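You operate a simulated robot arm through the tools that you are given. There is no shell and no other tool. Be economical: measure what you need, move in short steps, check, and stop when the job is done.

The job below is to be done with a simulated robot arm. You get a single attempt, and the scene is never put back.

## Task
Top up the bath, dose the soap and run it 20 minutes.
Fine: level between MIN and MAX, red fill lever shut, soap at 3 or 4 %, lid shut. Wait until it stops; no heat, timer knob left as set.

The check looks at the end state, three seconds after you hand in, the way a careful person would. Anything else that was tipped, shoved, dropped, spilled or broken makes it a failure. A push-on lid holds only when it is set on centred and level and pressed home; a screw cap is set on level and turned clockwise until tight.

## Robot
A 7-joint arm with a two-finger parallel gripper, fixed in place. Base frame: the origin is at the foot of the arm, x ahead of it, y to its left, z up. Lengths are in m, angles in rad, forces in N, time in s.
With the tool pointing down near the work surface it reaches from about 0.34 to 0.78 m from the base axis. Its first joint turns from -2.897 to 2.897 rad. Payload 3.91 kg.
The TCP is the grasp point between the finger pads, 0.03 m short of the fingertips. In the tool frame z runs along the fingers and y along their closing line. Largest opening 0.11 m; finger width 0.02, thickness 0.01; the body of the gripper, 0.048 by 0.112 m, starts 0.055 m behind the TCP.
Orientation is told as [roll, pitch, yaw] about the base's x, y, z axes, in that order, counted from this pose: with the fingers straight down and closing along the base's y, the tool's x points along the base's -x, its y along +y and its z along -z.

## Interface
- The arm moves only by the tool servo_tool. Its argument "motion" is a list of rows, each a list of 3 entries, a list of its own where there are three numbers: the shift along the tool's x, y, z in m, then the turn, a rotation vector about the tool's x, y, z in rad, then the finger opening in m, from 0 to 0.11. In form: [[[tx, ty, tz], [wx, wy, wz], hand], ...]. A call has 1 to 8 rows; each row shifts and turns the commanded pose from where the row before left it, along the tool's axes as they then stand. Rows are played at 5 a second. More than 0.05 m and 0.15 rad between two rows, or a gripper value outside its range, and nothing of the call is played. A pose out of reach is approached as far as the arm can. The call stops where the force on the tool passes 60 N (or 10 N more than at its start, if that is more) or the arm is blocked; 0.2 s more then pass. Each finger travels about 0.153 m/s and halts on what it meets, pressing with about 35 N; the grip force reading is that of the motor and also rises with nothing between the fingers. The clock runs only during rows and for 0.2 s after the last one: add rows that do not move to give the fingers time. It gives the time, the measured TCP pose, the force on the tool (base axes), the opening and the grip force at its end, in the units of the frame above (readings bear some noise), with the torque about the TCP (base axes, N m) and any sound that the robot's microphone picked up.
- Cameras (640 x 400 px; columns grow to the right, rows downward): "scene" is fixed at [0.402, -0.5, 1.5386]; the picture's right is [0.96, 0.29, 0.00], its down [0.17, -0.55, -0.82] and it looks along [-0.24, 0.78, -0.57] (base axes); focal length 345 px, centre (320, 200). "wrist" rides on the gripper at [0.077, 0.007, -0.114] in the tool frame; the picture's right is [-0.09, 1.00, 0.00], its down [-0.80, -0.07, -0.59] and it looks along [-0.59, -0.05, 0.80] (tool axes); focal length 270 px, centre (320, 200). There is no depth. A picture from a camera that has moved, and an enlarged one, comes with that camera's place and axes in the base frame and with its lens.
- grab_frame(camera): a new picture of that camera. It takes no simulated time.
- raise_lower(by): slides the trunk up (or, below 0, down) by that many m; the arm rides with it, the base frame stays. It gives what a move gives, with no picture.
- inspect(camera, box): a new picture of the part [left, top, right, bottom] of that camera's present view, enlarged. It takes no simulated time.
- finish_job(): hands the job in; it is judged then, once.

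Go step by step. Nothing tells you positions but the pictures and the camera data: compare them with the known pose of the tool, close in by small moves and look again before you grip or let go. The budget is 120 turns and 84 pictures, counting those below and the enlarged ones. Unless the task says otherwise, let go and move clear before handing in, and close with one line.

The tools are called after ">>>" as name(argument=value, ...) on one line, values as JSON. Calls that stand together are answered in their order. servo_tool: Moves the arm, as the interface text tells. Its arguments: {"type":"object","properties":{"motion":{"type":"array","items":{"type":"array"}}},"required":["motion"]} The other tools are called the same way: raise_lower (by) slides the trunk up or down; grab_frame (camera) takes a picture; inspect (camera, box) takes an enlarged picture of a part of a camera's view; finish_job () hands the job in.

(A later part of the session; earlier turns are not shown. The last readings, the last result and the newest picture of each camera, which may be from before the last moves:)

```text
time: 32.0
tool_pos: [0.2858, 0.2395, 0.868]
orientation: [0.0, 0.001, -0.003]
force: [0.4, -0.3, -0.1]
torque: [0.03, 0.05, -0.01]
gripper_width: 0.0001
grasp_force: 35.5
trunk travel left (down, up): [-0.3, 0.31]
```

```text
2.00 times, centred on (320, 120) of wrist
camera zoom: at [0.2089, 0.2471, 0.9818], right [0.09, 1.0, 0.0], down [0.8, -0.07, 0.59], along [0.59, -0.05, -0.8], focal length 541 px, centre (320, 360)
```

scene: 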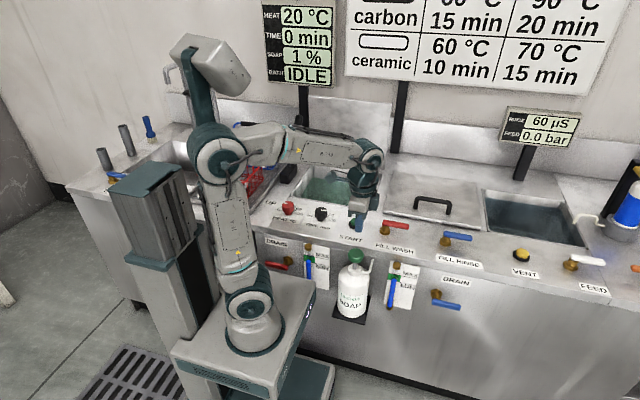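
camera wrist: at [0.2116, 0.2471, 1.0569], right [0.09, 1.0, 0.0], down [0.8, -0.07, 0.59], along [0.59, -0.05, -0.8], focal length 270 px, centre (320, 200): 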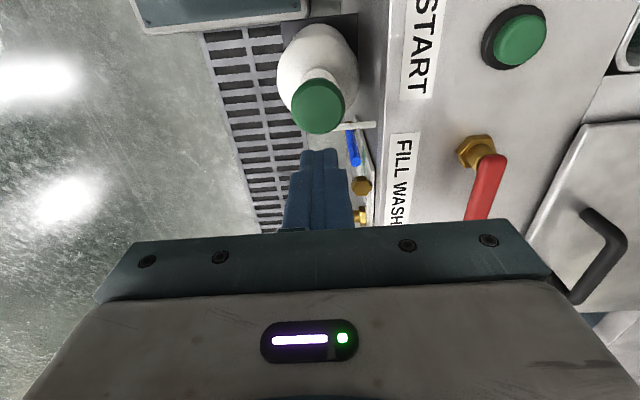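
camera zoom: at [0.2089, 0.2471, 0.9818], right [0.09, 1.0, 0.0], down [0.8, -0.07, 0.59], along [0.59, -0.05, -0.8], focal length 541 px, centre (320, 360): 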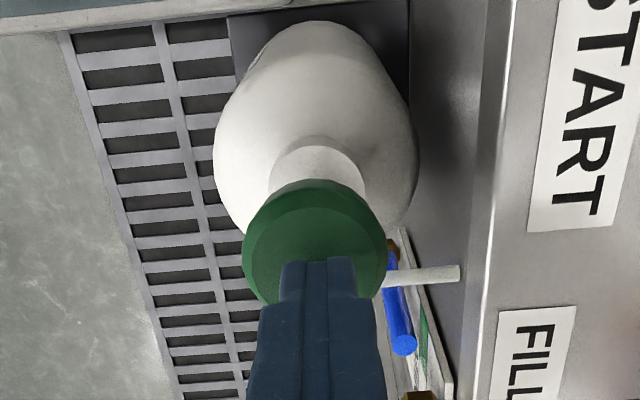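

Adjusting 4 mm toward −x and pressing down slowly.

>>> servo_tool(motion=[[[0.0045, 0.0005, 0], [0, 0, 0], 0.0], [[0, 0, 0.006], [0, 0, 0], 0.0], [[0, 0, 0.006], [0, 0, 0], 0.0], [[0, 0, 0.005], [0, 0, 0], 0.0], [[0, 0, 0.005], [0, 0, 0], 0.0]])

>>> inspect(camera="scene", box=[260, 0, 420, 100])

>>> inspect(camera="scene", box=[300, 200, 460, 300])

```text
time: 33.2
tool_pos: [0.2776, 0.2413, 0.8469]
orientation: [-0.001, 0.001, -0.001]
force: [2.3, -3.2, 6.9]
torque: [-0.1, -0.02, 0.0]
gripper_width: 0.0001
grasp_force: 34.6
trunk travel left (down, up): [-0.3, 0.31]
```

```text
4.00 times, centred on (340, 50) of scene
camera zoom: at [0.402, -0.5, 1.5386], right [0.96, 0.29, 0.0], down [0.17, -0.55, -0.82], along [-0.24, 0.78, -0.57], focal length 1380 px, centre (240, 800)
```

zoom: 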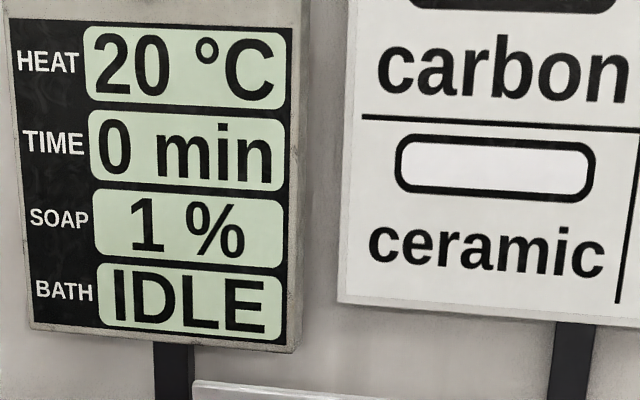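

```text
4.00 times, centred on (380, 250) of scene
camera zoom: at [0.402, -0.5, 1.5386], right [0.96, 0.29, 0.0], down [0.17, -0.55, -0.82], along [-0.24, 0.78, -0.57], focal length 1380 px, centre (80, 0)
```

zoom: 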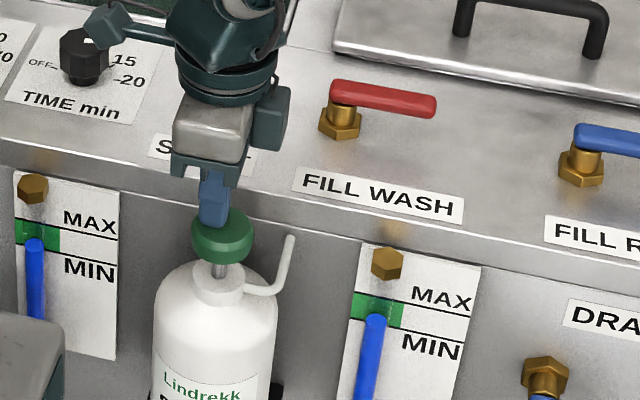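

The finger sits a bit left on the cap and it tilts slightly. I'll lift off, shift 6 mm toward +x and recheck.

>>> servo_tool(motion=[[[0, 0, -0.01], [0, 0, 0], 0.0], [[0, 0, -0.01], [0, 0, 0], 0.0], [[-0.005, -0.001, 0], [0, 0, 0], 0.0], [[0, 0, 0], [0, 0, 0], 0.0]])

>>> inspect(camera="scene", box=[320, 210, 400, 260])

>>> inspect(camera="wrist", box=[160, 20, 480, 220])

```text
time: 34.2
tool_pos: [0.2825, 0.2387, 0.8666]
orientation: [-0.001, 0.0, -0.001]
force: [-0.1, 0.9, -0.1]
torque: [0.03, -0.02, 0.0]
gripper_width: 0.0
grasp_force: 35.4
trunk travel left (down, up): [-0.3, 0.31]
```

```text
8.00 times, centred on (360, 235) of scene
camera zoom: at [0.402, -0.5, 1.5386], right [0.96, 0.29, 0.0], down [0.17, -0.55, -0.82], along [-0.24, 0.78, -0.57], focal length 2760 px, centre (0, -80)
```

zoom: 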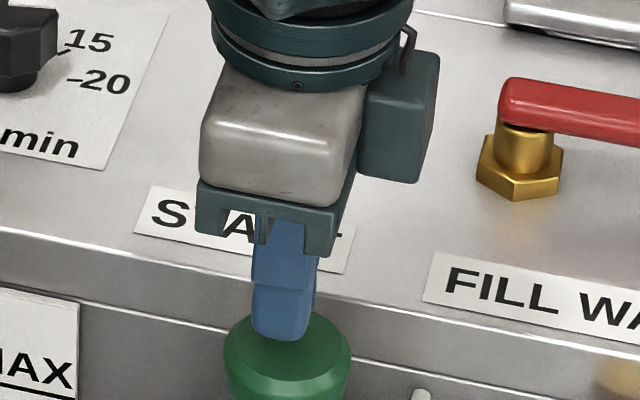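

```text
2.00 times, centred on (320, 120) of wrist
camera zoom: at [0.206, 0.2472, 0.9805], right [0.09, 1.0, 0.0], down [0.8, -0.07, 0.59], along [0.59, -0.05, -0.8], focal length 541 px, centre (320, 360)
```

zoom: 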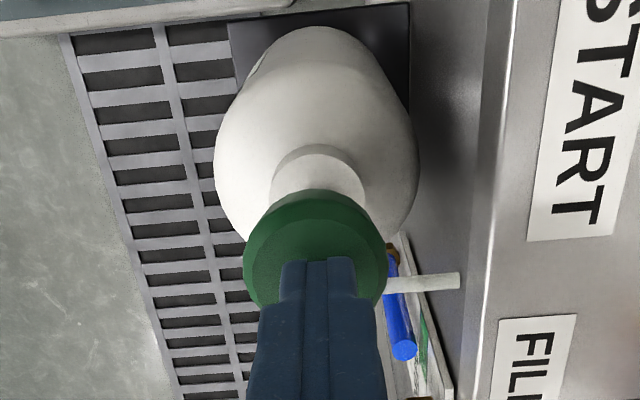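

Both views agree the finger is within a couple of mm of the cap's centre. Pressing straight down now.

>>> servo_tool(motion=[[[0, 0, 0.008], [0, 0, 0], 0.0], [[0, 0, 0.007], [0, 0, 0], 0.0], [[0, 0, 0.006], [0, 0, 0], 0.0], [[0, 0, 0.006], [0, 0, 0], 0.0], [[0, 0, 0.005], [0, 0, 0], 0.0]])

>>> inspect(camera="scene", box=[300, 200, 460, 300])

>>> inspect(camera="scene", box=[260, 0, 420, 100])

```text
time: 35.4
tool_pos: [0.2815, 0.2395, 0.8365]
orientation: [0.006, -0.003, -0.005]
force: [3.6, 3.0, 28.3]
torque: [0.1, -0.02, -0.14]
gripper_width: 0.0
grasp_force: 34.9
trunk travel left (down, up): [-0.3, 0.31]
```

```text
4.00 times, centred on (380, 250) of scene
camera zoom: at [0.402, -0.5, 1.5386], right [0.96, 0.29, 0.0], down [0.17, -0.55, -0.82], along [-0.24, 0.78, -0.57], focal length 1380 px, centre (80, 0)
```

zoom: 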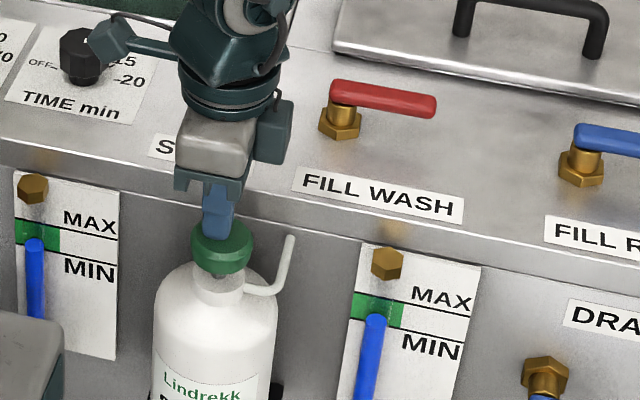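

```text
4.00 times, centred on (340, 50) of scene
camera zoom: at [0.402, -0.5, 1.5386], right [0.96, 0.29, 0.0], down [0.17, -0.55, -0.82], along [-0.24, 0.78, -0.57], focal length 1380 px, centre (240, 800)
```

zoom: 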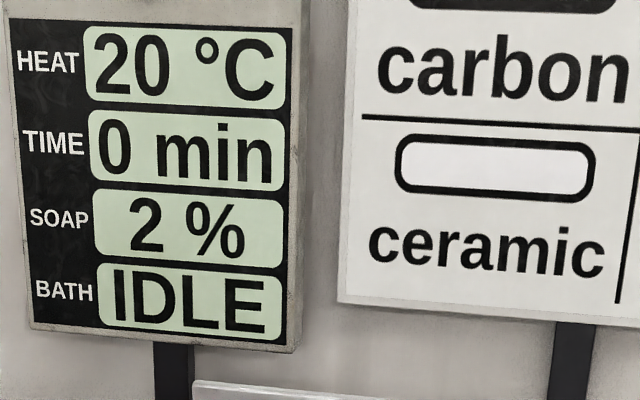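

One stroke took it to 2 %. I'll release fully and press again.

>>> servo_tool(motion=[[[0, 0, -0.016], [0, 0, 0], 0.0], [[0, 0, -0.016], [0, 0, 0], 0.0], [[0, 0, 0], [0, 0, 0], 0.0], [[0, 0, 0.008], [0, 0, 0], 0.0], [[0, 0, 0.007], [0, 0, 0], 0.0], [[0, 0, 0.006], [0, 0, 0], 0.0], [[0, 0, 0.006], [0, 0, 0], 0.0], [[0, 0, 0.005], [0, 0, 0], 0.0]])

>>> grab_frame(camera="scene")

```text
time: 37.2
tool_pos: [0.2819, 0.2397, 0.8373]
orientation: [0.001, -0.002, -0.002]
force: [-7.7, -1.0, 31.2]
torque: [0.01, 0.27, -0.23]
gripper_width: 0.0
grasp_force: 35.1
trunk travel left (down, up): [-0.3, 0.31]
```

```text
35 pictures are left
```

scene: 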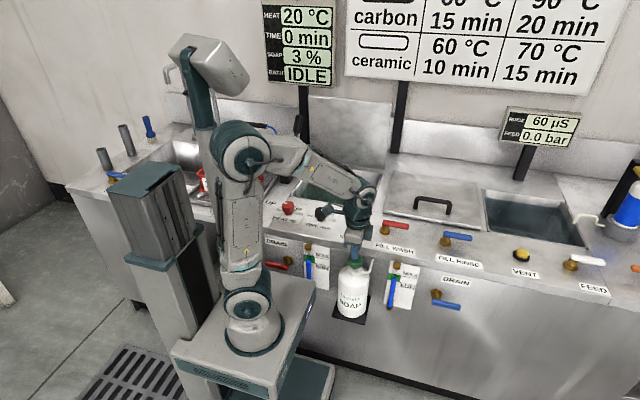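

Soap reads 3 %. Next the lid: I'll lift off and travel up toward the open lid (hinge ≈ y 0.755, z 0.83; top edge ≈ z 1.1), tilting the fingers a little forward.

>>> servo_tool(motion=[[[0, 0, -0.04], [0, 0, 0], 0.0], [[0, 0, -0.05], [0, 0, 0], 0.0], [[0, 0, -0.05], [0, 0, 0], 0.0], [[0, 0, -0.05], [0, 0, 0], 0.02], [[0, 0, -0.05], [0, 0, 0], 0.04], [[0, 0, -0.05], [0, 0, 0], 0.05], [[0, 0, -0.05], [0, 0, 0], 0.05], [[0, 0, -0.05], [0, 0, 0], 0.05]])

>>> servo_tool(motion=[[[0.03, 0.04, 0], [0, 0, 0], 0.05], [[0.03, 0.04, 0], [0, 0, 0], 0.05], [[0.03, 0.04, 0], [0, 0, 0], 0.05], [[0.03, 0.04, 0], [0, 0, 0], 0.05], [[0.02, 0.04, 0], [0, 0, 0], 0.05], [[0, 0.045, 0], [0, 0, 0], 0.05], [[0, 0.045, 0], [0, 0, 0], 0.05], [[0, 0.045, 0], [0, 0, 0], 0.05]])

>>> grab_frame(camera="wrist")

>>> grab_frame(camera="scene")

```text
time: 39.0
tool_pos: [0.2789, 0.2375, 1.2153]
orientation: [0.001, -0.003, -0.006]
force: [-1.6, 0.3, 0.2]
torque: [-0.04, -0.13, -0.01]
gripper_width: 0.0499
grasp_force: 0.0
out of reach, approached as far as the arm can: row 8
trunk travel left (down, up): [-0.3, 0.31]
```

```text
time: 40.8
tool_pos: [0.1339, 0.4649, 1.1766]
orientation: [0.002, 0.001, -0.004]
force: [0.8, 1.0, -0.2]
torque: [-0.03, 0.0, 0.02]
gripper_width: 0.0501
grasp_force: 0.0
out of reach, approached as far as the arm can: row 3, 4, 5, 6, 7, 8
trunk travel left (down, up): [-0.3, 0.31]
```

```text
34 pictures are left
camera wrist: at [0.0579, 0.4719, 1.2894], right [0.09, 1.0, 0.0], down [0.8, -0.07, 0.59], along [0.59, -0.05, -0.8], focal length 270 px, centre (320, 200)
```

wrist: 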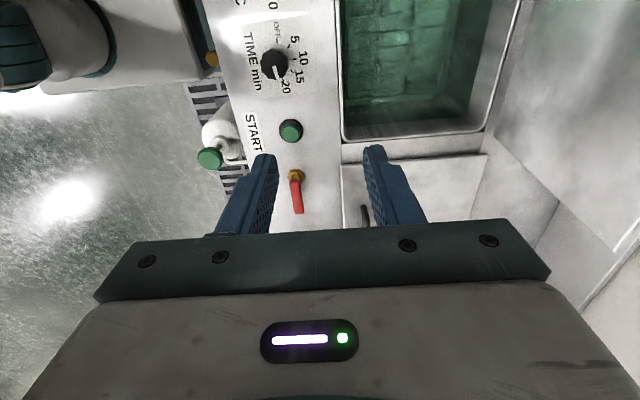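

```text
33 pictures are left
```

scene: 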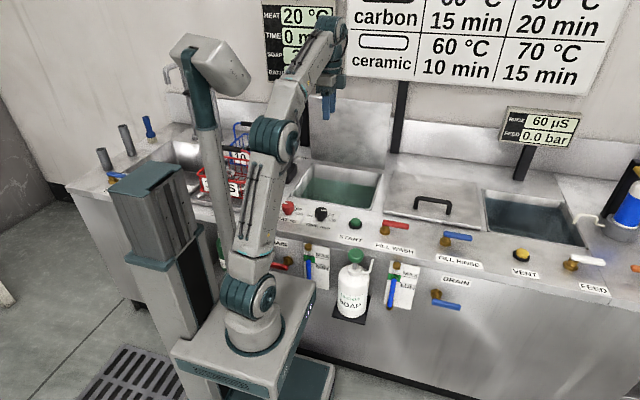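

Too low a shoulder for that height; raising the trunk by 0.25 m and moving in again.

>>> raise_lower(by=0.25)

>>> servo_tool(motion=[[[0, 0, 0.04], [0, 0, 0], 0.05], [[0, 0, 0.04], [0, 0, 0], 0.05], [[0, 0, 0.04], [0, 0, 0], 0.05]])

```text
time: 43.4
tool_pos: [0.1339, 0.4637, 1.4251]
orientation: [0.001, 0.0, -0.003]
force: [0.5, -0.2, 0.2]
torque: [0.02, 0.0, 0.04]
gripper_width: 0.0501
grasp_force: 0.0
trunk travel left (down, up): [-0.55, 0.06]
```

```text
time: 44.2
tool_pos: [0.1329, 0.4634, 1.3067]
orientation: [0.002, 0.0, -0.004]
force: [-0.1, 0.0, 0.3]
torque: [-0.04, -0.01, -0.01]
gripper_width: 0.0501
grasp_force: 0.1
trunk travel left (down, up): [-0.55, 0.06]
```

Now forward and down, with a 0.45 rad forward tilt of the fingers, then look.

>>> servo_tool(motion=[[[0, 0.04, 0.02], [0, 0, 0], 0.05], [[0, 0.04, 0.02], [0, 0, 0], 0.05], [[0, 0.04, 0.02], [0, 0, 0], 0.05], [[0, 0.04, 0.0], [0, 0, 0], 0.05], [[0, 0, 0], [-0.15, 0, 0], 0.05], [[0, 0, 0], [-0.15, 0, 0], 0.05], [[0, 0, 0], [-0.15, 0, 0], 0.05]])

>>> grab_frame(camera="wrist")

>>> grab_frame(camera="scene")

```text
time: 45.8
tool_pos: [0.1345, 0.6223, 1.2459]
orientation: [0.455, -0.001, -0.003]
force: [-0.6, -0.3, 0.0]
torque: [0.01, 0.01, -0.01]
gripper_width: 0.05
grasp_force: 0.2
trunk travel left (down, up): [-0.55, 0.06]
```

```text
32 pictures are left
camera wrist: at [0.0573, 0.5792, 1.3504], right [0.09, 0.89, 0.44], down [0.8, -0.33, 0.5], along [0.59, 0.31, -0.75], focal length 270 px, centre (320, 200)
```

wrist: 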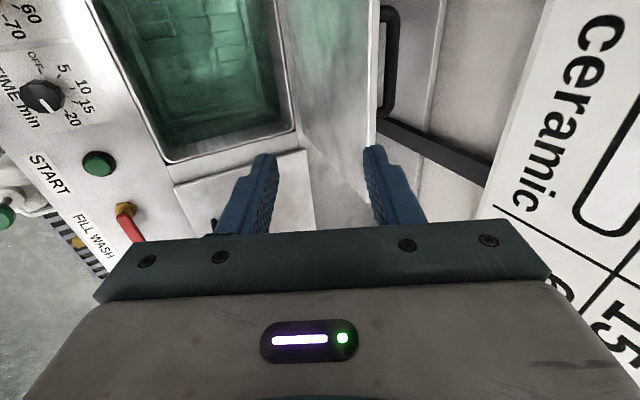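

```text
31 pictures are left
```

scene: 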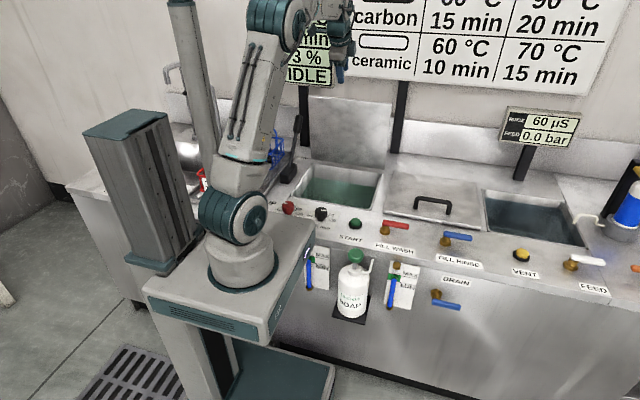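

The lid is about vertical: top edge at y ≈ 0.76, z ≈ 1.10, with its handle on the back face. I'll bring the open fingers above the edge, to straddle it.

>>> servo_tool(motion=[[[-0.0085, 0.0288, 0], [0, 0, 0], 0.07], [[-0.0085, 0.0288, 0.02], [0, 0, 0], 0.07], [[-0.0085, 0.0287, 0.033], [0, 0, 0], 0.07], [[0, 0, 0.04], [0, 0, 0], 0.07], [[0, 0, 0.038], [0, 0, 0], 0.07], [[0, 0, 0], [0, 0, 0], 0.07]])

>>> grab_frame(camera="wrist")

>>> inspect(camera="scene", box=[280, 30, 440, 130])

```text
time: 47.2
tool_pos: [0.1583, 0.761, 1.1693]
orientation: [0.452, 0.0, -0.002]
force: [-0.1, 0.2, -0.7]
torque: [0.04, 0.02, 0.0]
gripper_width: 0.0699
grasp_force: 0.1
trunk travel left (down, up): [-0.55, 0.06]
```

```text
30 pictures are left
camera wrist: at [0.0824, 0.7168, 1.2751], right [0.09, 0.9, 0.44], down [0.8, -0.33, 0.5], along [0.59, 0.3, -0.75], focal length 270 px, centre (320, 200)
```

wrist: 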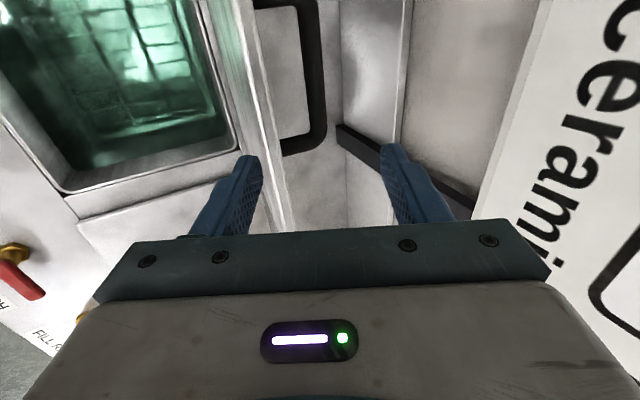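

```text
4.00 times, centred on (360, 80) of scene
camera zoom: at [0.402, -0.5, 1.5386], right [0.96, 0.29, 0.0], down [0.17, -0.55, -0.82], along [-0.24, 0.78, -0.57], focal length 1380 px, centre (160, 680)
```

zoom: 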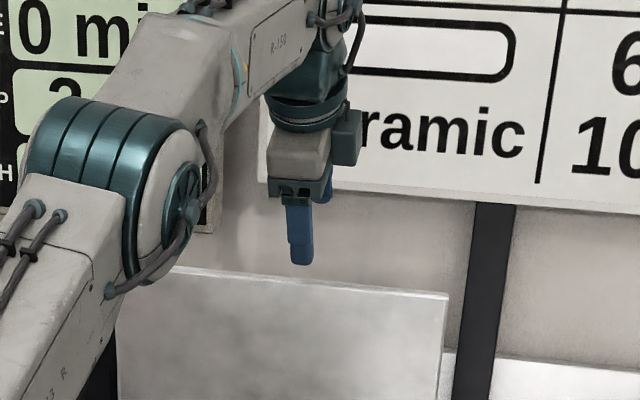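

The edge is at y ≈ 0.757 as computed, between the fingers. Lowering straight down 6 cm to straddle it.

>>> servo_tool(motion=[[[0, -0.0094, 0.0195], [0, 0, 0], 0.07], [[0, -0.0094, 0.0195], [0, 0, 0], 0.07], [[0, -0.0094, 0.0195], [0, 0, 0], 0.07], [[0, 0, 0], [0, 0, 0], 0.07]])

>>> grab_frame(camera="wrist")

>>> inspect(camera="scene", box=[280, 50, 440, 150])

```text
time: 48.2
tool_pos: [0.1604, 0.7603, 1.1011]
orientation: [0.453, -0.001, -0.003]
force: [-0.6, 0.2, 0.1]
torque: [0.01, -0.01, 0.01]
gripper_width: 0.0699
grasp_force: 0.2
trunk travel left (down, up): [-0.55, 0.06]
```

```text
28 pictures are left
camera wrist: at [0.0848, 0.7184, 1.2069], right [0.09, 0.9, 0.44], down [0.8, -0.33, 0.5], along [0.59, 0.3, -0.75], focal length 270 px, centre (320, 200)
```

wrist: 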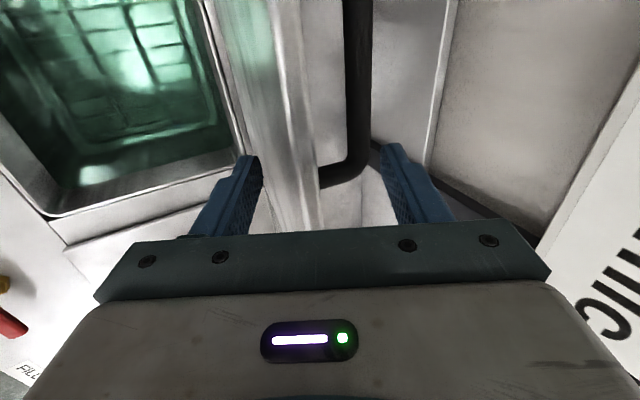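

```text
4.00 times, centred on (360, 100) of scene
camera zoom: at [0.402, -0.5, 1.5386], right [0.96, 0.29, 0.0], down [0.17, -0.55, -0.82], along [-0.24, 0.78, -0.57], focal length 1380 px, centre (160, 600)
```

zoom: 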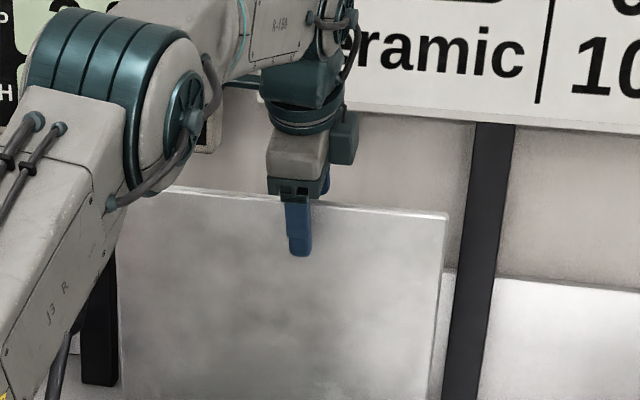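

Lid edge is between the fingers. I'll narrow the gap slightly and pull the lid forward ~17°, watching the force.

>>> servo_tool(motion=[[[0, 0, 0], [0, 0, 0], 0.055], [[0, -0.026, -0.0085], [0, 0, 0], 0.055], [[0, -0.026, -0.0085], [0, 0, 0], 0.055], [[0, -0.026, -0.0065], [0, 0, 0], 0.055], [[0, 0, 0], [0, 0, 0], 0.055]])

>>> grab_frame(camera="wrist")

```text
time: 49.4
tool_pos: [0.1597, 0.6814, 1.0885]
orientation: [0.452, 0.0, -0.003]
force: [0.5, 2.4, 2.6]
torque: [0.02, -0.02, -0.04]
gripper_width: 0.0567
grasp_force: 1.6
trunk travel left (down, up): [-0.55, 0.06]
```

```text
26 pictures are left
camera wrist: at [0.0839, 0.6384, 1.1939], right [0.09, 0.9, 0.43], down [0.8, -0.33, 0.5], along [0.59, 0.3, -0.75], focal length 270 px, centre (320, 200)
```

wrist: 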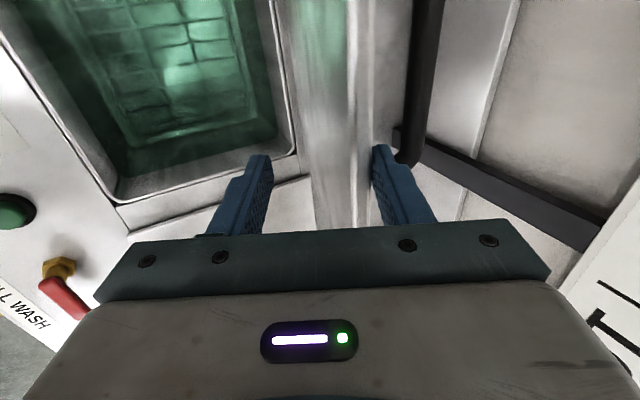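

The lid follows with little force. Continuing along its arc, rotating the hand with it.

>>> servo_tool(motion=[[[0, -0.0336, -0.004], [-0.11, 0, 0], 0.055], [[0, -0.0334, -0.0032], [-0.11, 0, 0], 0.055], [[0, -0.0338, -0.0025], [-0.11, 0, 0], 0.055], [[0, -0.0338, -0.0025], [-0.11, 0, 0], 0.055], [[0, -0.0337, -0.0019], [-0.11, 0, 0], 0.055], [[0, 0, 0], [0, 0, 0], 0.055]])

>>> grab_frame(camera="wrist")

>>> grab_frame(camera="scene")

```text
time: 50.8
tool_pos: [0.1583, 0.5407, 0.9961]
orientation: [1.002, 0.001, -0.002]
force: [-0.5, 1.0, -0.3]
torque: [0.0, -0.01, 0.04]
gripper_width: 0.0554
grasp_force: 0.1
trunk travel left (down, up): [-0.55, 0.06]
```

```text
25 pictures are left
camera wrist: at [0.0823, 0.4487, 1.0629], right [0.09, 0.54, 0.84], down [0.8, -0.54, 0.26], along [0.59, 0.65, -0.48], focal length 270 px, centre (320, 200)
```

wrist: 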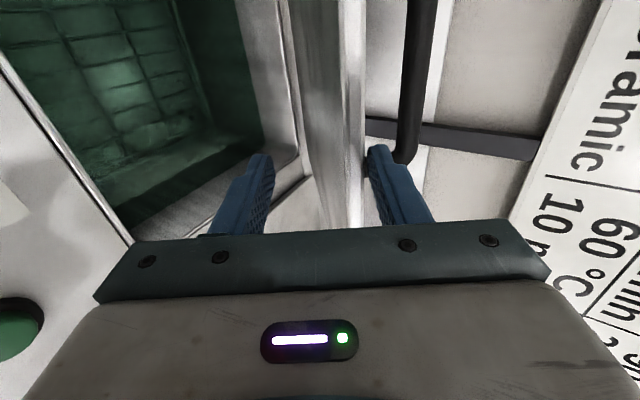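

```text
24 pictures are left
```

scene: 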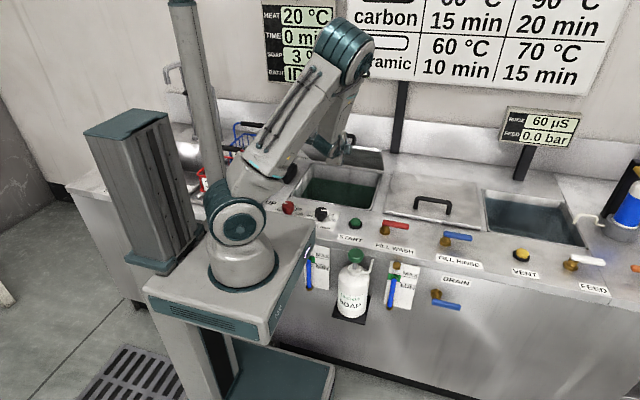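

Lid is about 50° down and friction-held. Lowering further to about 70°, then I'll withdraw and press it shut from above.

>>> servo_tool(motion=[[[0, -0.0271, -0.0015], [-0.07, 0, 0], 0.055], [[0, -0.0271, -0.0013], [-0.07, 0, 0], 0.055], [[0, -0.0271, -0.0013], [-0.07, 0, 0], 0.055], [[0, 0, 0], [0, 0, 0], 0.055], [[0, 0, 0], [0, 0, 0], 0.055]])

>>> grab_frame(camera="wrist")

```text
time: 52.0
tool_pos: [0.159, 0.4972, 0.9262]
orientation: [1.212, 0.0, -0.001]
force: [0.1, -0.6, 0.3]
torque: [0.0, 0.01, 0.01]
gripper_width: 0.055
grasp_force: 0.1
trunk travel left (down, up): [-0.55, 0.06]
```

```text
23 pictures are left
camera wrist: at [0.0828, 0.394, 0.9713], right [0.09, 0.35, 0.93], down [0.8, -0.58, 0.14], along [0.59, 0.73, -0.33], focal length 270 px, centre (320, 200)
```

wrist: 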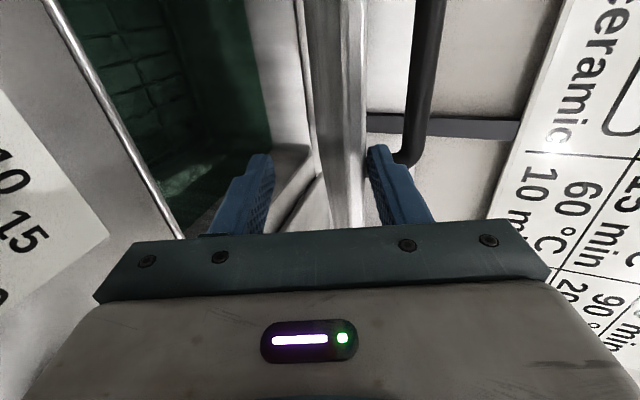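

Still held. Withdrawing along the fingers, rising, then turning the hand back to point down.

>>> servo_tool(motion=[[[0, 0, -0.03], [0, 0, 0], 0.055], [[0, 0, -0.035], [0, 0, 0], 0.055], [[0, 0.037, -0.014], [0, 0, 0], 0.055], [[0, 0.037, -0.014], [0, 0, 0], 0.03], [[0, 0.037, -0.014], [0, 0, 0], 0.0], [[0, 0, 0], [0.15, 0, 0], 0.0], [[0, 0, 0], [0.15, 0, 0], 0.0], [[0, 0, 0], [0.15, 0, 0], 0.0]])

>>> servo_tool(motion=[[[0, 0, 0], [0.15, 0, 0], 0.0], [[0, 0, 0], [0.15, 0, 0], 0.0], [[0, 0, 0], [0.15, 0, 0], 0.0], [[0, 0, 0], [0.15, 0, 0], 0.0], [[0, 0, 0], [0.15, 0, 0], 0.0]])

>>> grab_frame(camera="wrist")

>>> grab_frame(camera="scene")

```text
time: 53.8
tool_pos: [0.1651, 0.4504, 1.0655]
orientation: [0.759, -0.001, -0.002]
force: [-0.1, -0.6, -0.5]
torque: [-0.01, -0.03, 0.02]
gripper_width: 0.0
grasp_force: 34.7
out of reach, approached as far as the arm can: row 2, 3
trunk travel left (down, up): [-0.55, 0.06]
```

```text
time: 55.0
tool_pos: [0.1665, 0.4511, 1.0643]
orientation: [0.009, -0.003, -0.003]
force: [0.1, 0.2, 0.0]
torque: [0.02, 0.03, 0.01]
gripper_width: 0.0
grasp_force: 35.0
trunk travel left (down, up): [-0.55, 0.06]
```

```text
22 pictures are left
camera wrist: at [0.0894, 0.457, 1.1776], right [0.09, 1.0, 0.01], down [0.8, -0.08, 0.59], along [0.59, -0.05, -0.8], focal length 270 px, centre (320, 200)
```

wrist: 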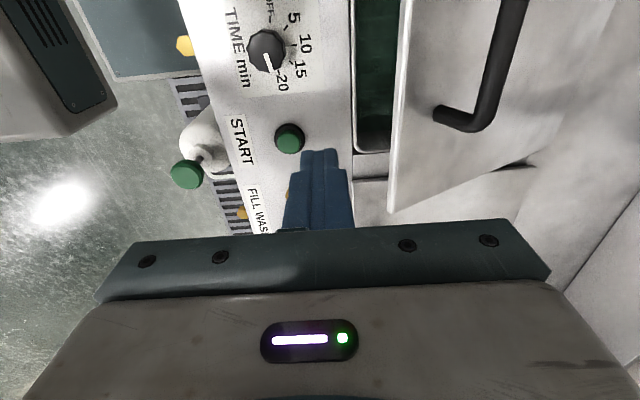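

```text
21 pictures are left
```

scene: 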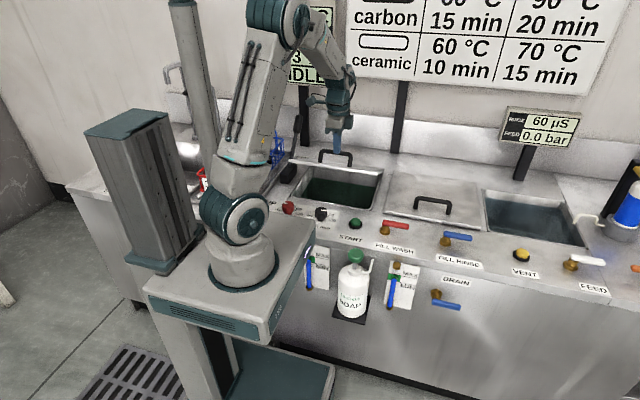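

The lid rests at roughly 20–25°. I'll go over its front part at x ≈ 0.22 (clear of its handle), y ≈ 0.545 and press down in steps.

>>> servo_tool(motion=[[[-0.028, 0.032, 0], [0, 0, 0], 0.0], [[-0.027, 0.032, 0], [0, 0, 0], 0.0], [[0, 0.031, 0], [0, 0, 0], 0.0], [[0, 0, 0.03], [0, 0, 0], 0.0], [[0, 0, 0.03], [0, 0, 0], 0.0], [[0, 0, 0.025], [0, 0, 0], 0.0], [[0, 0, 0.025], [0, 0, 0], 0.0], [[0, 0, 0.025], [0, 0, 0], 0.0]])

>>> grab_frame(camera="wrist")

```text
time: 56.8
tool_pos: [0.2196, 0.548, 0.9299]
orientation: [0.012, -0.001, -0.002]
force: [1.3, -0.2, -0.4]
torque: [-0.02, 0.01, 0.0]
gripper_width: 0.0001
grasp_force: 34.8
trunk travel left (down, up): [-0.55, 0.06]
```

```text
20 pictures are left
camera wrist: at [0.1433, 0.554, 1.0438], right [0.09, 1.0, 0.01], down [0.8, -0.08, 0.59], along [0.59, -0.04, -0.8], focal length 270 px, centre (320, 200)
```

wrist: 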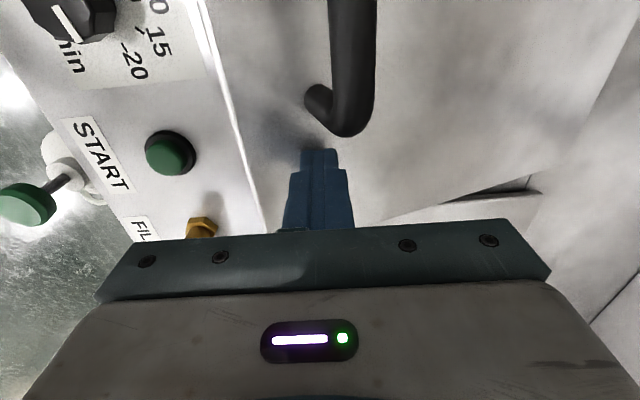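

Continuing down in small steps.

>>> servo_tool(motion=[[[0, 0, 0.015], [0, 0, 0], 0.0], [[0, 0, 0.015], [0, 0, 0], 0.0], [[0, 0, 0.012], [0, 0, 0], 0.0], [[0, 0, 0.01], [0, 0, 0], 0.0], [[0, 0, 0.008], [0, 0, 0], 0.0]])

>>> grab_frame(camera="wrist")

>>> inspect(camera="scene", box=[280, 110, 440, 210])

```text
time: 58.0
tool_pos: [0.2191, 0.5481, 0.8706]
orientation: [0.012, -0.001, -0.001]
force: [0.5, -0.3, -0.5]
torque: [-0.01, -0.01, -0.01]
gripper_width: 0.0
grasp_force: 35.4
trunk travel left (down, up): [-0.55, 0.06]
```

```text
19 pictures are left
camera wrist: at [0.1434, 0.5544, 0.9842], right [0.09, 1.0, 0.01], down [0.8, -0.08, 0.59], along [0.59, -0.04, -0.8], focal length 270 px, centre (320, 200)
```

wrist: 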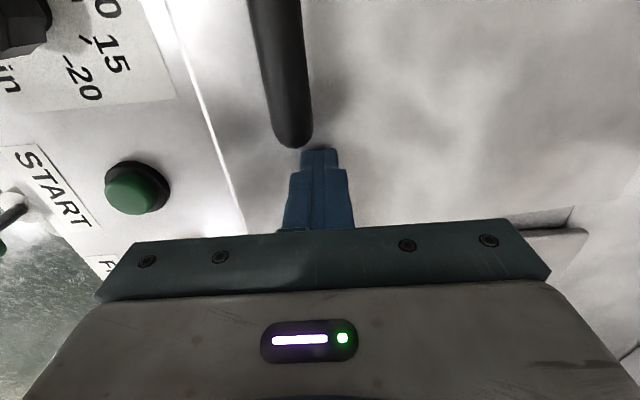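

```text
4.00 times, centred on (360, 160) of scene
camera zoom: at [0.402, -0.5, 1.5386], right [0.96, 0.29, 0.0], down [0.17, -0.55, -0.82], along [-0.24, 0.78, -0.57], focal length 1380 px, centre (160, 360)
```

zoom: 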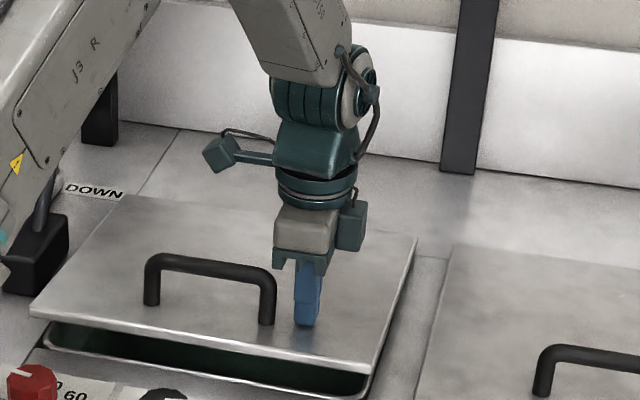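

Lid is nearly down (front gap ~3 cm). Pressing on until it seats.

>>> servo_tool(motion=[[[0, 0, 0.008], [0, 0, 0], 0.0], [[0, 0, 0.008], [0, 0, 0], 0.0], [[0, 0, 0.006], [0, 0, 0], 0.0], [[0, 0, 0.004], [0, 0, 0], 0.0]])

>>> inspect(camera="scene", box=[260, 120, 420, 220])

```text
time: 59.0
tool_pos: [0.2198, 0.547, 0.8459]
orientation: [0.013, 0.001, -0.003]
force: [-0.7, -2.8, 7.3]
torque: [-0.11, -0.01, -0.03]
gripper_width: 0.0
grasp_force: 35.2
trunk travel left (down, up): [-0.55, 0.06]
```

```text
4.00 times, centred on (340, 170) of scene
camera zoom: at [0.402, -0.5, 1.5386], right [0.96, 0.29, 0.0], down [0.17, -0.55, -0.82], along [-0.24, 0.78, -0.57], focal length 1380 px, centre (240, 320)
```

zoom: 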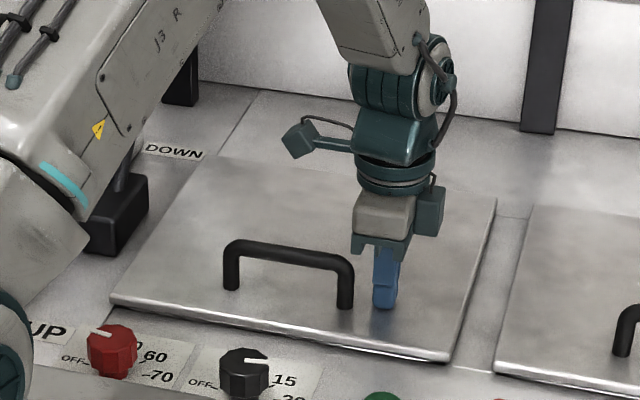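

The lid looks seated. A firm last press, then up and over to START.

>>> servo_tool(motion=[[[0, 0, 0.004], [0, 0, 0], 0.0], [[0, 0, 0], [0, 0, 0], 0.0]])

>>> servo_tool(motion=[[[0, 0, -0.05], [0, 0, 0], 0.0], [[0, 0, -0.05], [0, 0, 0], 0.0], [[-0.01, -0.048, 0], [0, 0, 0], 0.0], [[-0.01, -0.048, 0], [0, 0, 0], 0.0], [[-0.01, -0.048, 0], [0, 0, 0], 0.0], [[0, 0, 0.03], [0, 0, 0], 0.0]])

>>> grab_frame(camera="wrist")

>>> inspect(camera="scene", box=[280, 150, 440, 250])

```text
time: 59.6
tool_pos: [0.22, 0.546, 0.8464]
orientation: [0.02, -0.003, -0.004]
force: [-0.4, -2.6, 36.8]
torque: [-0.29, 0.16, 0.01]
gripper_width: 0.0
grasp_force: 35.5
trunk travel left (down, up): [-0.55, 0.06]
```

```text
time: 61.0
tool_pos: [0.2499, 0.4018, 0.9091]
orientation: [0.012, 0.0, -0.001]
force: [0.1, 1.1, 0.0]
torque: [0.04, 0.0, 0.01]
gripper_width: 0.0
grasp_force: 35.0
trunk travel left (down, up): [-0.55, 0.06]
```

```text
16 pictures are left
camera wrist: at [0.1743, 0.4085, 1.0218], right [0.09, 1.0, 0.01], down [0.8, -0.08, 0.59], along [0.59, -0.04, -0.8], focal length 270 px, centre (320, 200)
```

wrist: 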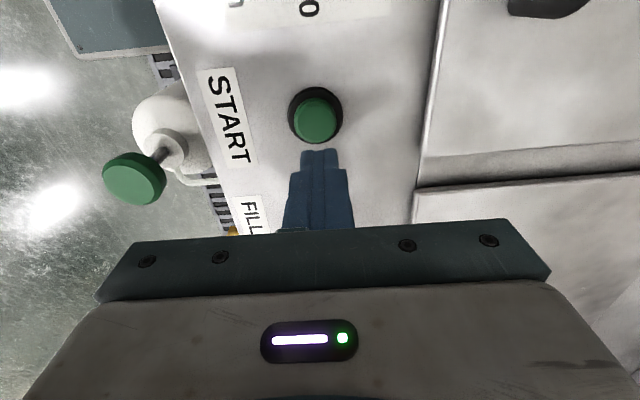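

```text
4.00 times, centred on (360, 200) of scene
camera zoom: at [0.402, -0.5, 1.5386], right [0.96, 0.29, 0.0], down [0.17, -0.55, -0.82], along [-0.24, 0.78, -0.57], focal length 1380 px, centre (160, 200)
```

zoom: 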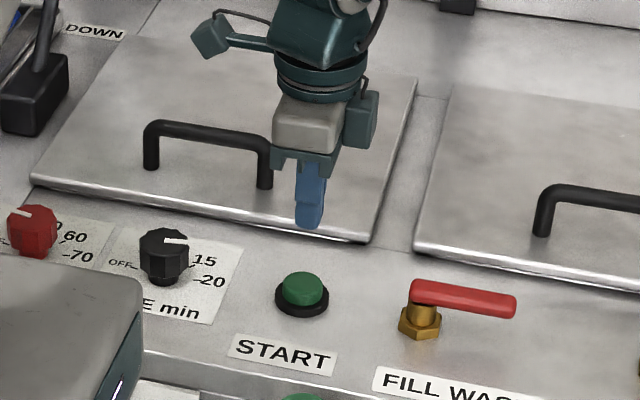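

START is directly below. Pressing it gently.

>>> servo_tool(motion=[[[0.001, 0, 0.03], [0, 0, 0], 0.0], [[0, 0, 0.025], [0, 0, 0], 0.0], [[0, 0, 0.004], [0, 0, 0], 0.0], [[0, 0, 0.004], [0, 0, 0], 0.0]])

>>> inspect(camera="scene", box=[260, 0, 420, 100])

```text
time: 62.0
tool_pos: [0.2487, 0.4031, 0.8455]
orientation: [0.012, 0.002, -0.004]
force: [0.3, 1.1, 1.2]
torque: [0.02, -0.03, 0.0]
gripper_width: 0.0002
grasp_force: 35.3
trunk travel left (down, up): [-0.55, 0.06]
heard: click
```

```text
4.00 times, centred on (340, 50) of scene
camera zoom: at [0.402, -0.5, 1.5386], right [0.96, 0.29, 0.0], down [0.17, -0.55, -0.82], along [-0.24, 0.78, -0.57], focal length 1380 px, centre (240, 800)
```

zoom: 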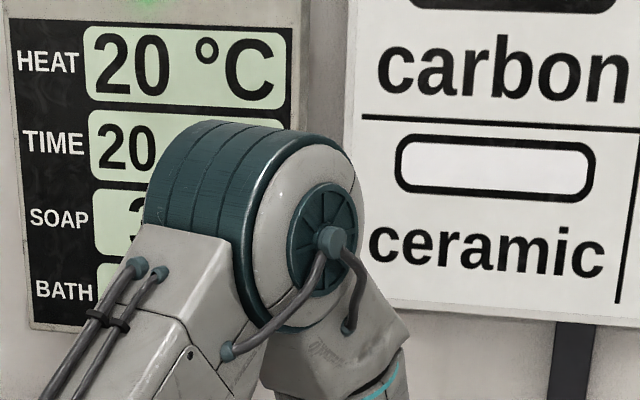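

A click and the time shows 20: it is running. I'll rise clear and move aside so the display is visible, letting time pass.

>>> servo_tool(motion=[[[0, 0, -0.04], [0, 0, 0], 0.0], [[0, 0, -0.05], [0, 0, 0], 0.02], [[0, 0, -0.05], [0, 0, 0], 0.05], [[-0.05, 0, 0], [0, 0, 0], 0.05], [[-0.05, 0, 0], [0, 0, 0], 0.05], [[-0.05, -0.02, 0], [0, 0, 0], 0.05], [[-0.04, -0.02, 0], [0, 0, 0], 0.05], [[0, 0, 0], [0, 0, 0], 0.05]])

>>> grab_frame(camera="scene")

```text
refused: row 6 steps farther than a row can; nothing moved
```

```text
13 pictures are left
```

scene: 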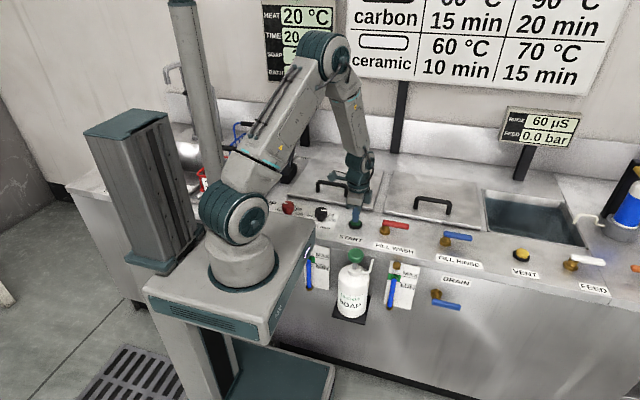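

One row was too long; repeating with smaller steps.

>>> servo_tool(motion=[[[0, 0, -0.04], [0, 0, 0], 0.0], [[0, 0, -0.05], [0, 0, 0], 0.02], [[0, 0, -0.05], [0, 0, 0], 0.05], [[-0.045, 0, 0], [0, 0, 0], 0.05], [[-0.045, 0, 0], [0, 0, 0], 0.05], [[-0.045, 0, 0], [0, 0, 0], 0.05], [[-0.04, 0, 0], [0, 0, 0], 0.05], [[0, 0, 0], [0, 0, 0], 0.05]])

>>> raise_lower(by=-0.1)

>>> grab_frame(camera="scene")

```text
time: 63.8
tool_pos: [0.4255, 0.3999, 0.9876]
orientation: [0.013, 0.0, -0.001]
force: [-0.2, -0.4, 0.0]
torque: [-0.01, -0.02, -0.01]
gripper_width: 0.0499
grasp_force: 0.1
trunk travel left (down, up): [-0.55, 0.06]
```

```text
time: 65.1
tool_pos: [0.4255, 0.4002, 0.8872]
orientation: [0.012, 0.0, -0.002]
force: [-0.3, -0.2, -0.1]
torque: [0.01, -0.02, 0.0]
gripper_width: 0.0502
grasp_force: 0.0
trunk travel left (down, up): [-0.45, 0.16]
```

```text
12 pictures are left
```

scene: 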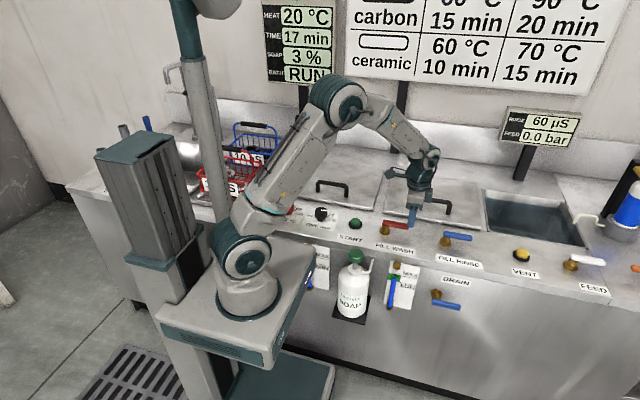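

RUN, 17 min left, about one minute per second. I'll rise well above the levers and wait.

>>> servo_tool(motion=[[[0, 0, -0.05], [0, 0, 0], 0.05], [[0, 0, -0.05], [0, 0, 0], 0.05], [[0, 0, 0], [0, 0, 0], 0.05], [[0, 0, 0], [0, 0, 0], 0.05], [[0, 0, 0], [0, 0, 0], 0.05], [[0, 0, 0], [0, 0, 0], 0.05], [[0, 0, 0], [0, 0, 0], 0.05], [[0, 0, 0], [0, 0, 0], 0.05]])

>>> servo_tool(motion=[[[0, 0, 0], [0, 0, 0], 0.05], [[0, 0, 0], [0, 0, 0], 0.05], [[0, 0, 0], [0, 0, 0], 0.05], [[0, 0, 0], [0, 0, 0], 0.05], [[0, 0, 0], [0, 0, 0], 0.05], [[0, 0, 0], [0, 0, 0], 0.05], [[0, 0, 0], [0, 0, 0], 0.05], [[0, 0, 0], [0, 0, 0], 0.05]])

>>> servo_tool(motion=[[[0, 0, 0], [0, 0, 0], 0.05], [[0, 0, 0], [0, 0, 0], 0.05], [[0, 0, 0], [0, 0, 0], 0.05], [[0, 0, 0], [0, 0, 0], 0.05], [[0, 0, 0], [0, 0, 0], 0.05], [[0, 0, 0], [0, 0, 0], 0.05], [[0, 0, 0], [0, 0, 0], 0.05], [[0, 0, 0], [0, 0, 0], 0.05]])

>>> servo_tool(motion=[[[0, 0, 0], [0, 0, 0], 0.05], [[0, 0, 0], [0, 0, 0], 0.05], [[0, 0, 0], [0, 0, 0], 0.05], [[0, 0, 0], [0, 0, 0], 0.05], [[0, 0, 0], [0, 0, 0], 0.05], [[0, 0, 0], [0, 0, 0], 0.05], [[0, 0, 0], [0, 0, 0], 0.05], [[0, 0, 0], [0, 0, 0], 0.05]])

>>> servo_tool(motion=[[[0, 0, 0], [0, 0, 0], 0.05], [[0, 0, 0], [0, 0, 0], 0.05], [[0, 0, 0], [0, 0, 0], 0.05], [[0, 0, 0], [0, 0, 0], 0.05], [[0, 0, 0], [0, 0, 0], 0.05], [[0, 0, 0], [0, 0, 0], 0.05], [[0, 0, 0], [0, 0, 0], 0.05], [[0, 0, 0], [0, 0, 0], 0.05]])

>>> servo_tool(motion=[[[0, 0, 0], [0, 0, 0], 0.05], [[0, 0, 0], [0, 0, 0], 0.05], [[0, 0, 0], [0, 0, 0], 0.05], [[0, 0, 0], [0, 0, 0], 0.05], [[0, 0, 0], [0, 0, 0], 0.05], [[0, 0, 0], [0, 0, 0], 0.05], [[0, 0, 0], [0, 0, 0], 0.05], [[0, 0, 0], [0, 0, 0], 0.05]])

>>> servo_tool(motion=[[[0, 0, 0], [0, 0, 0], 0.05], [[0, 0, 0], [0, 0, 0], 0.05], [[0, 0, 0], [0, 0, 0], 0.05], [[0, 0, 0], [0, 0, 0], 0.05], [[0, 0, 0], [0, 0, 0], 0.05], [[0, 0, 0], [0, 0, 0], 0.05], [[0, 0, 0], [0, 0, 0], 0.05], [[0, 0, 0], [0, 0, 0], 0.05]])

>>> servo_tool(motion=[[[0, 0, 0], [0, 0, 0], 0.05], [[0, 0, 0], [0, 0, 0], 0.05], [[0, 0, 0], [0, 0, 0], 0.05], [[0, 0, 0], [0, 0, 0], 0.05], [[0, 0, 0], [0, 0, 0], 0.05], [[0, 0, 0], [0, 0, 0], 0.05], [[0, 0, 0], [0, 0, 0], 0.05], [[0, 0, 0], [0, 0, 0], 0.05]])

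>>> servo_tool(motion=[[[0, 0, 0], [0, 0, 0], 0.05], [[0, 0, 0], [0, 0, 0], 0.05], [[0, 0, 0], [0, 0, 0], 0.05], [[0, 0, 0], [0, 0, 0], 0.05], [[0, 0, 0], [0, 0, 0], 0.05], [[0, 0, 0], [0, 0, 0], 0.05], [[0, 0, 0], [0, 0, 0], 0.05], [[0, 0, 0], [0, 0, 0], 0.05]])

>>> servo_tool(motion=[[[0, 0, 0], [0, 0, 0], 0.05], [[0, 0, 0], [0, 0, 0], 0.05], [[0, 0, 0], [0, 0, 0], 0.05], [[0, 0, 0], [0, 0, 0], 0.05], [[0, 0, 0], [0, 0, 0], 0.05], [[0, 0, 0], [0, 0, 0], 0.05], [[0, 0, 0], [0, 0, 0], 0.05], [[0, 0, 0], [0, 0, 0], 0.05]])

>>> grab_frame(camera="scene")

```text
time: 66.9
tool_pos: [0.4287, 0.3971, 0.9894]
orientation: [0.014, 0.0, -0.002]
force: [0.4, 0.0, 0.9]
torque: [0.03, 0.0, 0.0]
gripper_width: 0.0499
grasp_force: 0.0
trunk travel left (down, up): [-0.45, 0.16]
```

```text
time: 68.7
tool_pos: [0.429, 0.3977, 0.9893]
orientation: [0.014, 0.001, -0.002]
force: [0.1, 0.1, 0.6]
torque: [-0.04, -0.03, 0.0]
gripper_width: 0.0499
grasp_force: 0.0
trunk travel left (down, up): [-0.45, 0.16]
```

```text
time: 70.5
tool_pos: [0.4288, 0.397, 0.9897]
orientation: [0.013, 0.0, -0.001]
force: [0.7, 0.8, -0.4]
torque: [-0.01, 0.03, -0.01]
gripper_width: 0.0503
grasp_force: 0.2
trunk travel left (down, up): [-0.45, 0.16]
```

```text
time: 72.3
tool_pos: [0.4303, 0.3972, 0.9888]
orientation: [0.013, 0.0, -0.003]
force: [0.3, -1.0, 0.4]
torque: [0.01, 0.01, -0.02]
gripper_width: 0.05
grasp_force: 0.1
trunk travel left (down, up): [-0.45, 0.16]
```

```text
time: 74.1
tool_pos: [0.4296, 0.3976, 0.9885]
orientation: [0.012, 0.0, -0.001]
force: [-0.5, 0.0, 0.2]
torque: [0.02, -0.03, 0.0]
gripper_width: 0.05
grasp_force: 0.1
trunk travel left (down, up): [-0.45, 0.16]
```

```text
time: 75.9
tool_pos: [0.4293, 0.3962, 0.9888]
orientation: [0.012, 0.0, -0.003]
force: [-0.2, -0.2, -0.3]
torque: [0.0, 0.01, 0.01]
gripper_width: 0.0503
grasp_force: 0.1
trunk travel left (down, up): [-0.45, 0.16]
```

```text
time: 77.7
tool_pos: [0.4293, 0.3969, 0.9903]
orientation: [0.012, 0.0, -0.002]
force: [-0.2, 0.7, -0.3]
torque: [0.01, 0.0, -0.02]
gripper_width: 0.05
grasp_force: 0.0
trunk travel left (down, up): [-0.45, 0.16]
```

```text
time: 79.5
tool_pos: [0.4304, 0.3981, 0.9899]
orientation: [0.013, -0.001, -0.001]
force: [-1.0, 0.1, 0.2]
torque: [-0.01, -0.01, 0.0]
gripper_width: 0.0503
grasp_force: 0.0
trunk travel left (down, up): [-0.45, 0.16]
```

```text
time: 81.3
tool_pos: [0.4298, 0.399, 0.9892]
orientation: [0.012, -0.001, -0.001]
force: [-0.6, 0.3, 1.2]
torque: [-0.01, 0.01, -0.04]
gripper_width: 0.0501
grasp_force: 0.0
trunk travel left (down, up): [-0.45, 0.16]
```

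```text
time: 83.1
tool_pos: [0.4287, 0.3972, 0.9889]
orientation: [0.013, 0.0, -0.001]
force: [0.1, -0.4, -0.3]
torque: [0.03, -0.02, -0.01]
gripper_width: 0.0503
grasp_force: 0.0
trunk travel left (down, up): [-0.45, 0.16]
```

```text
11 pictures are left
```

scene: 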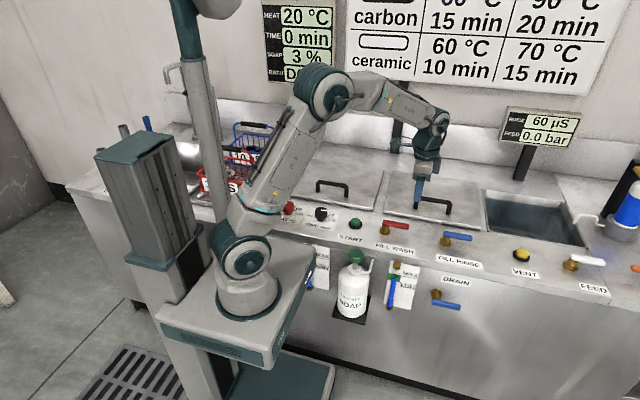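

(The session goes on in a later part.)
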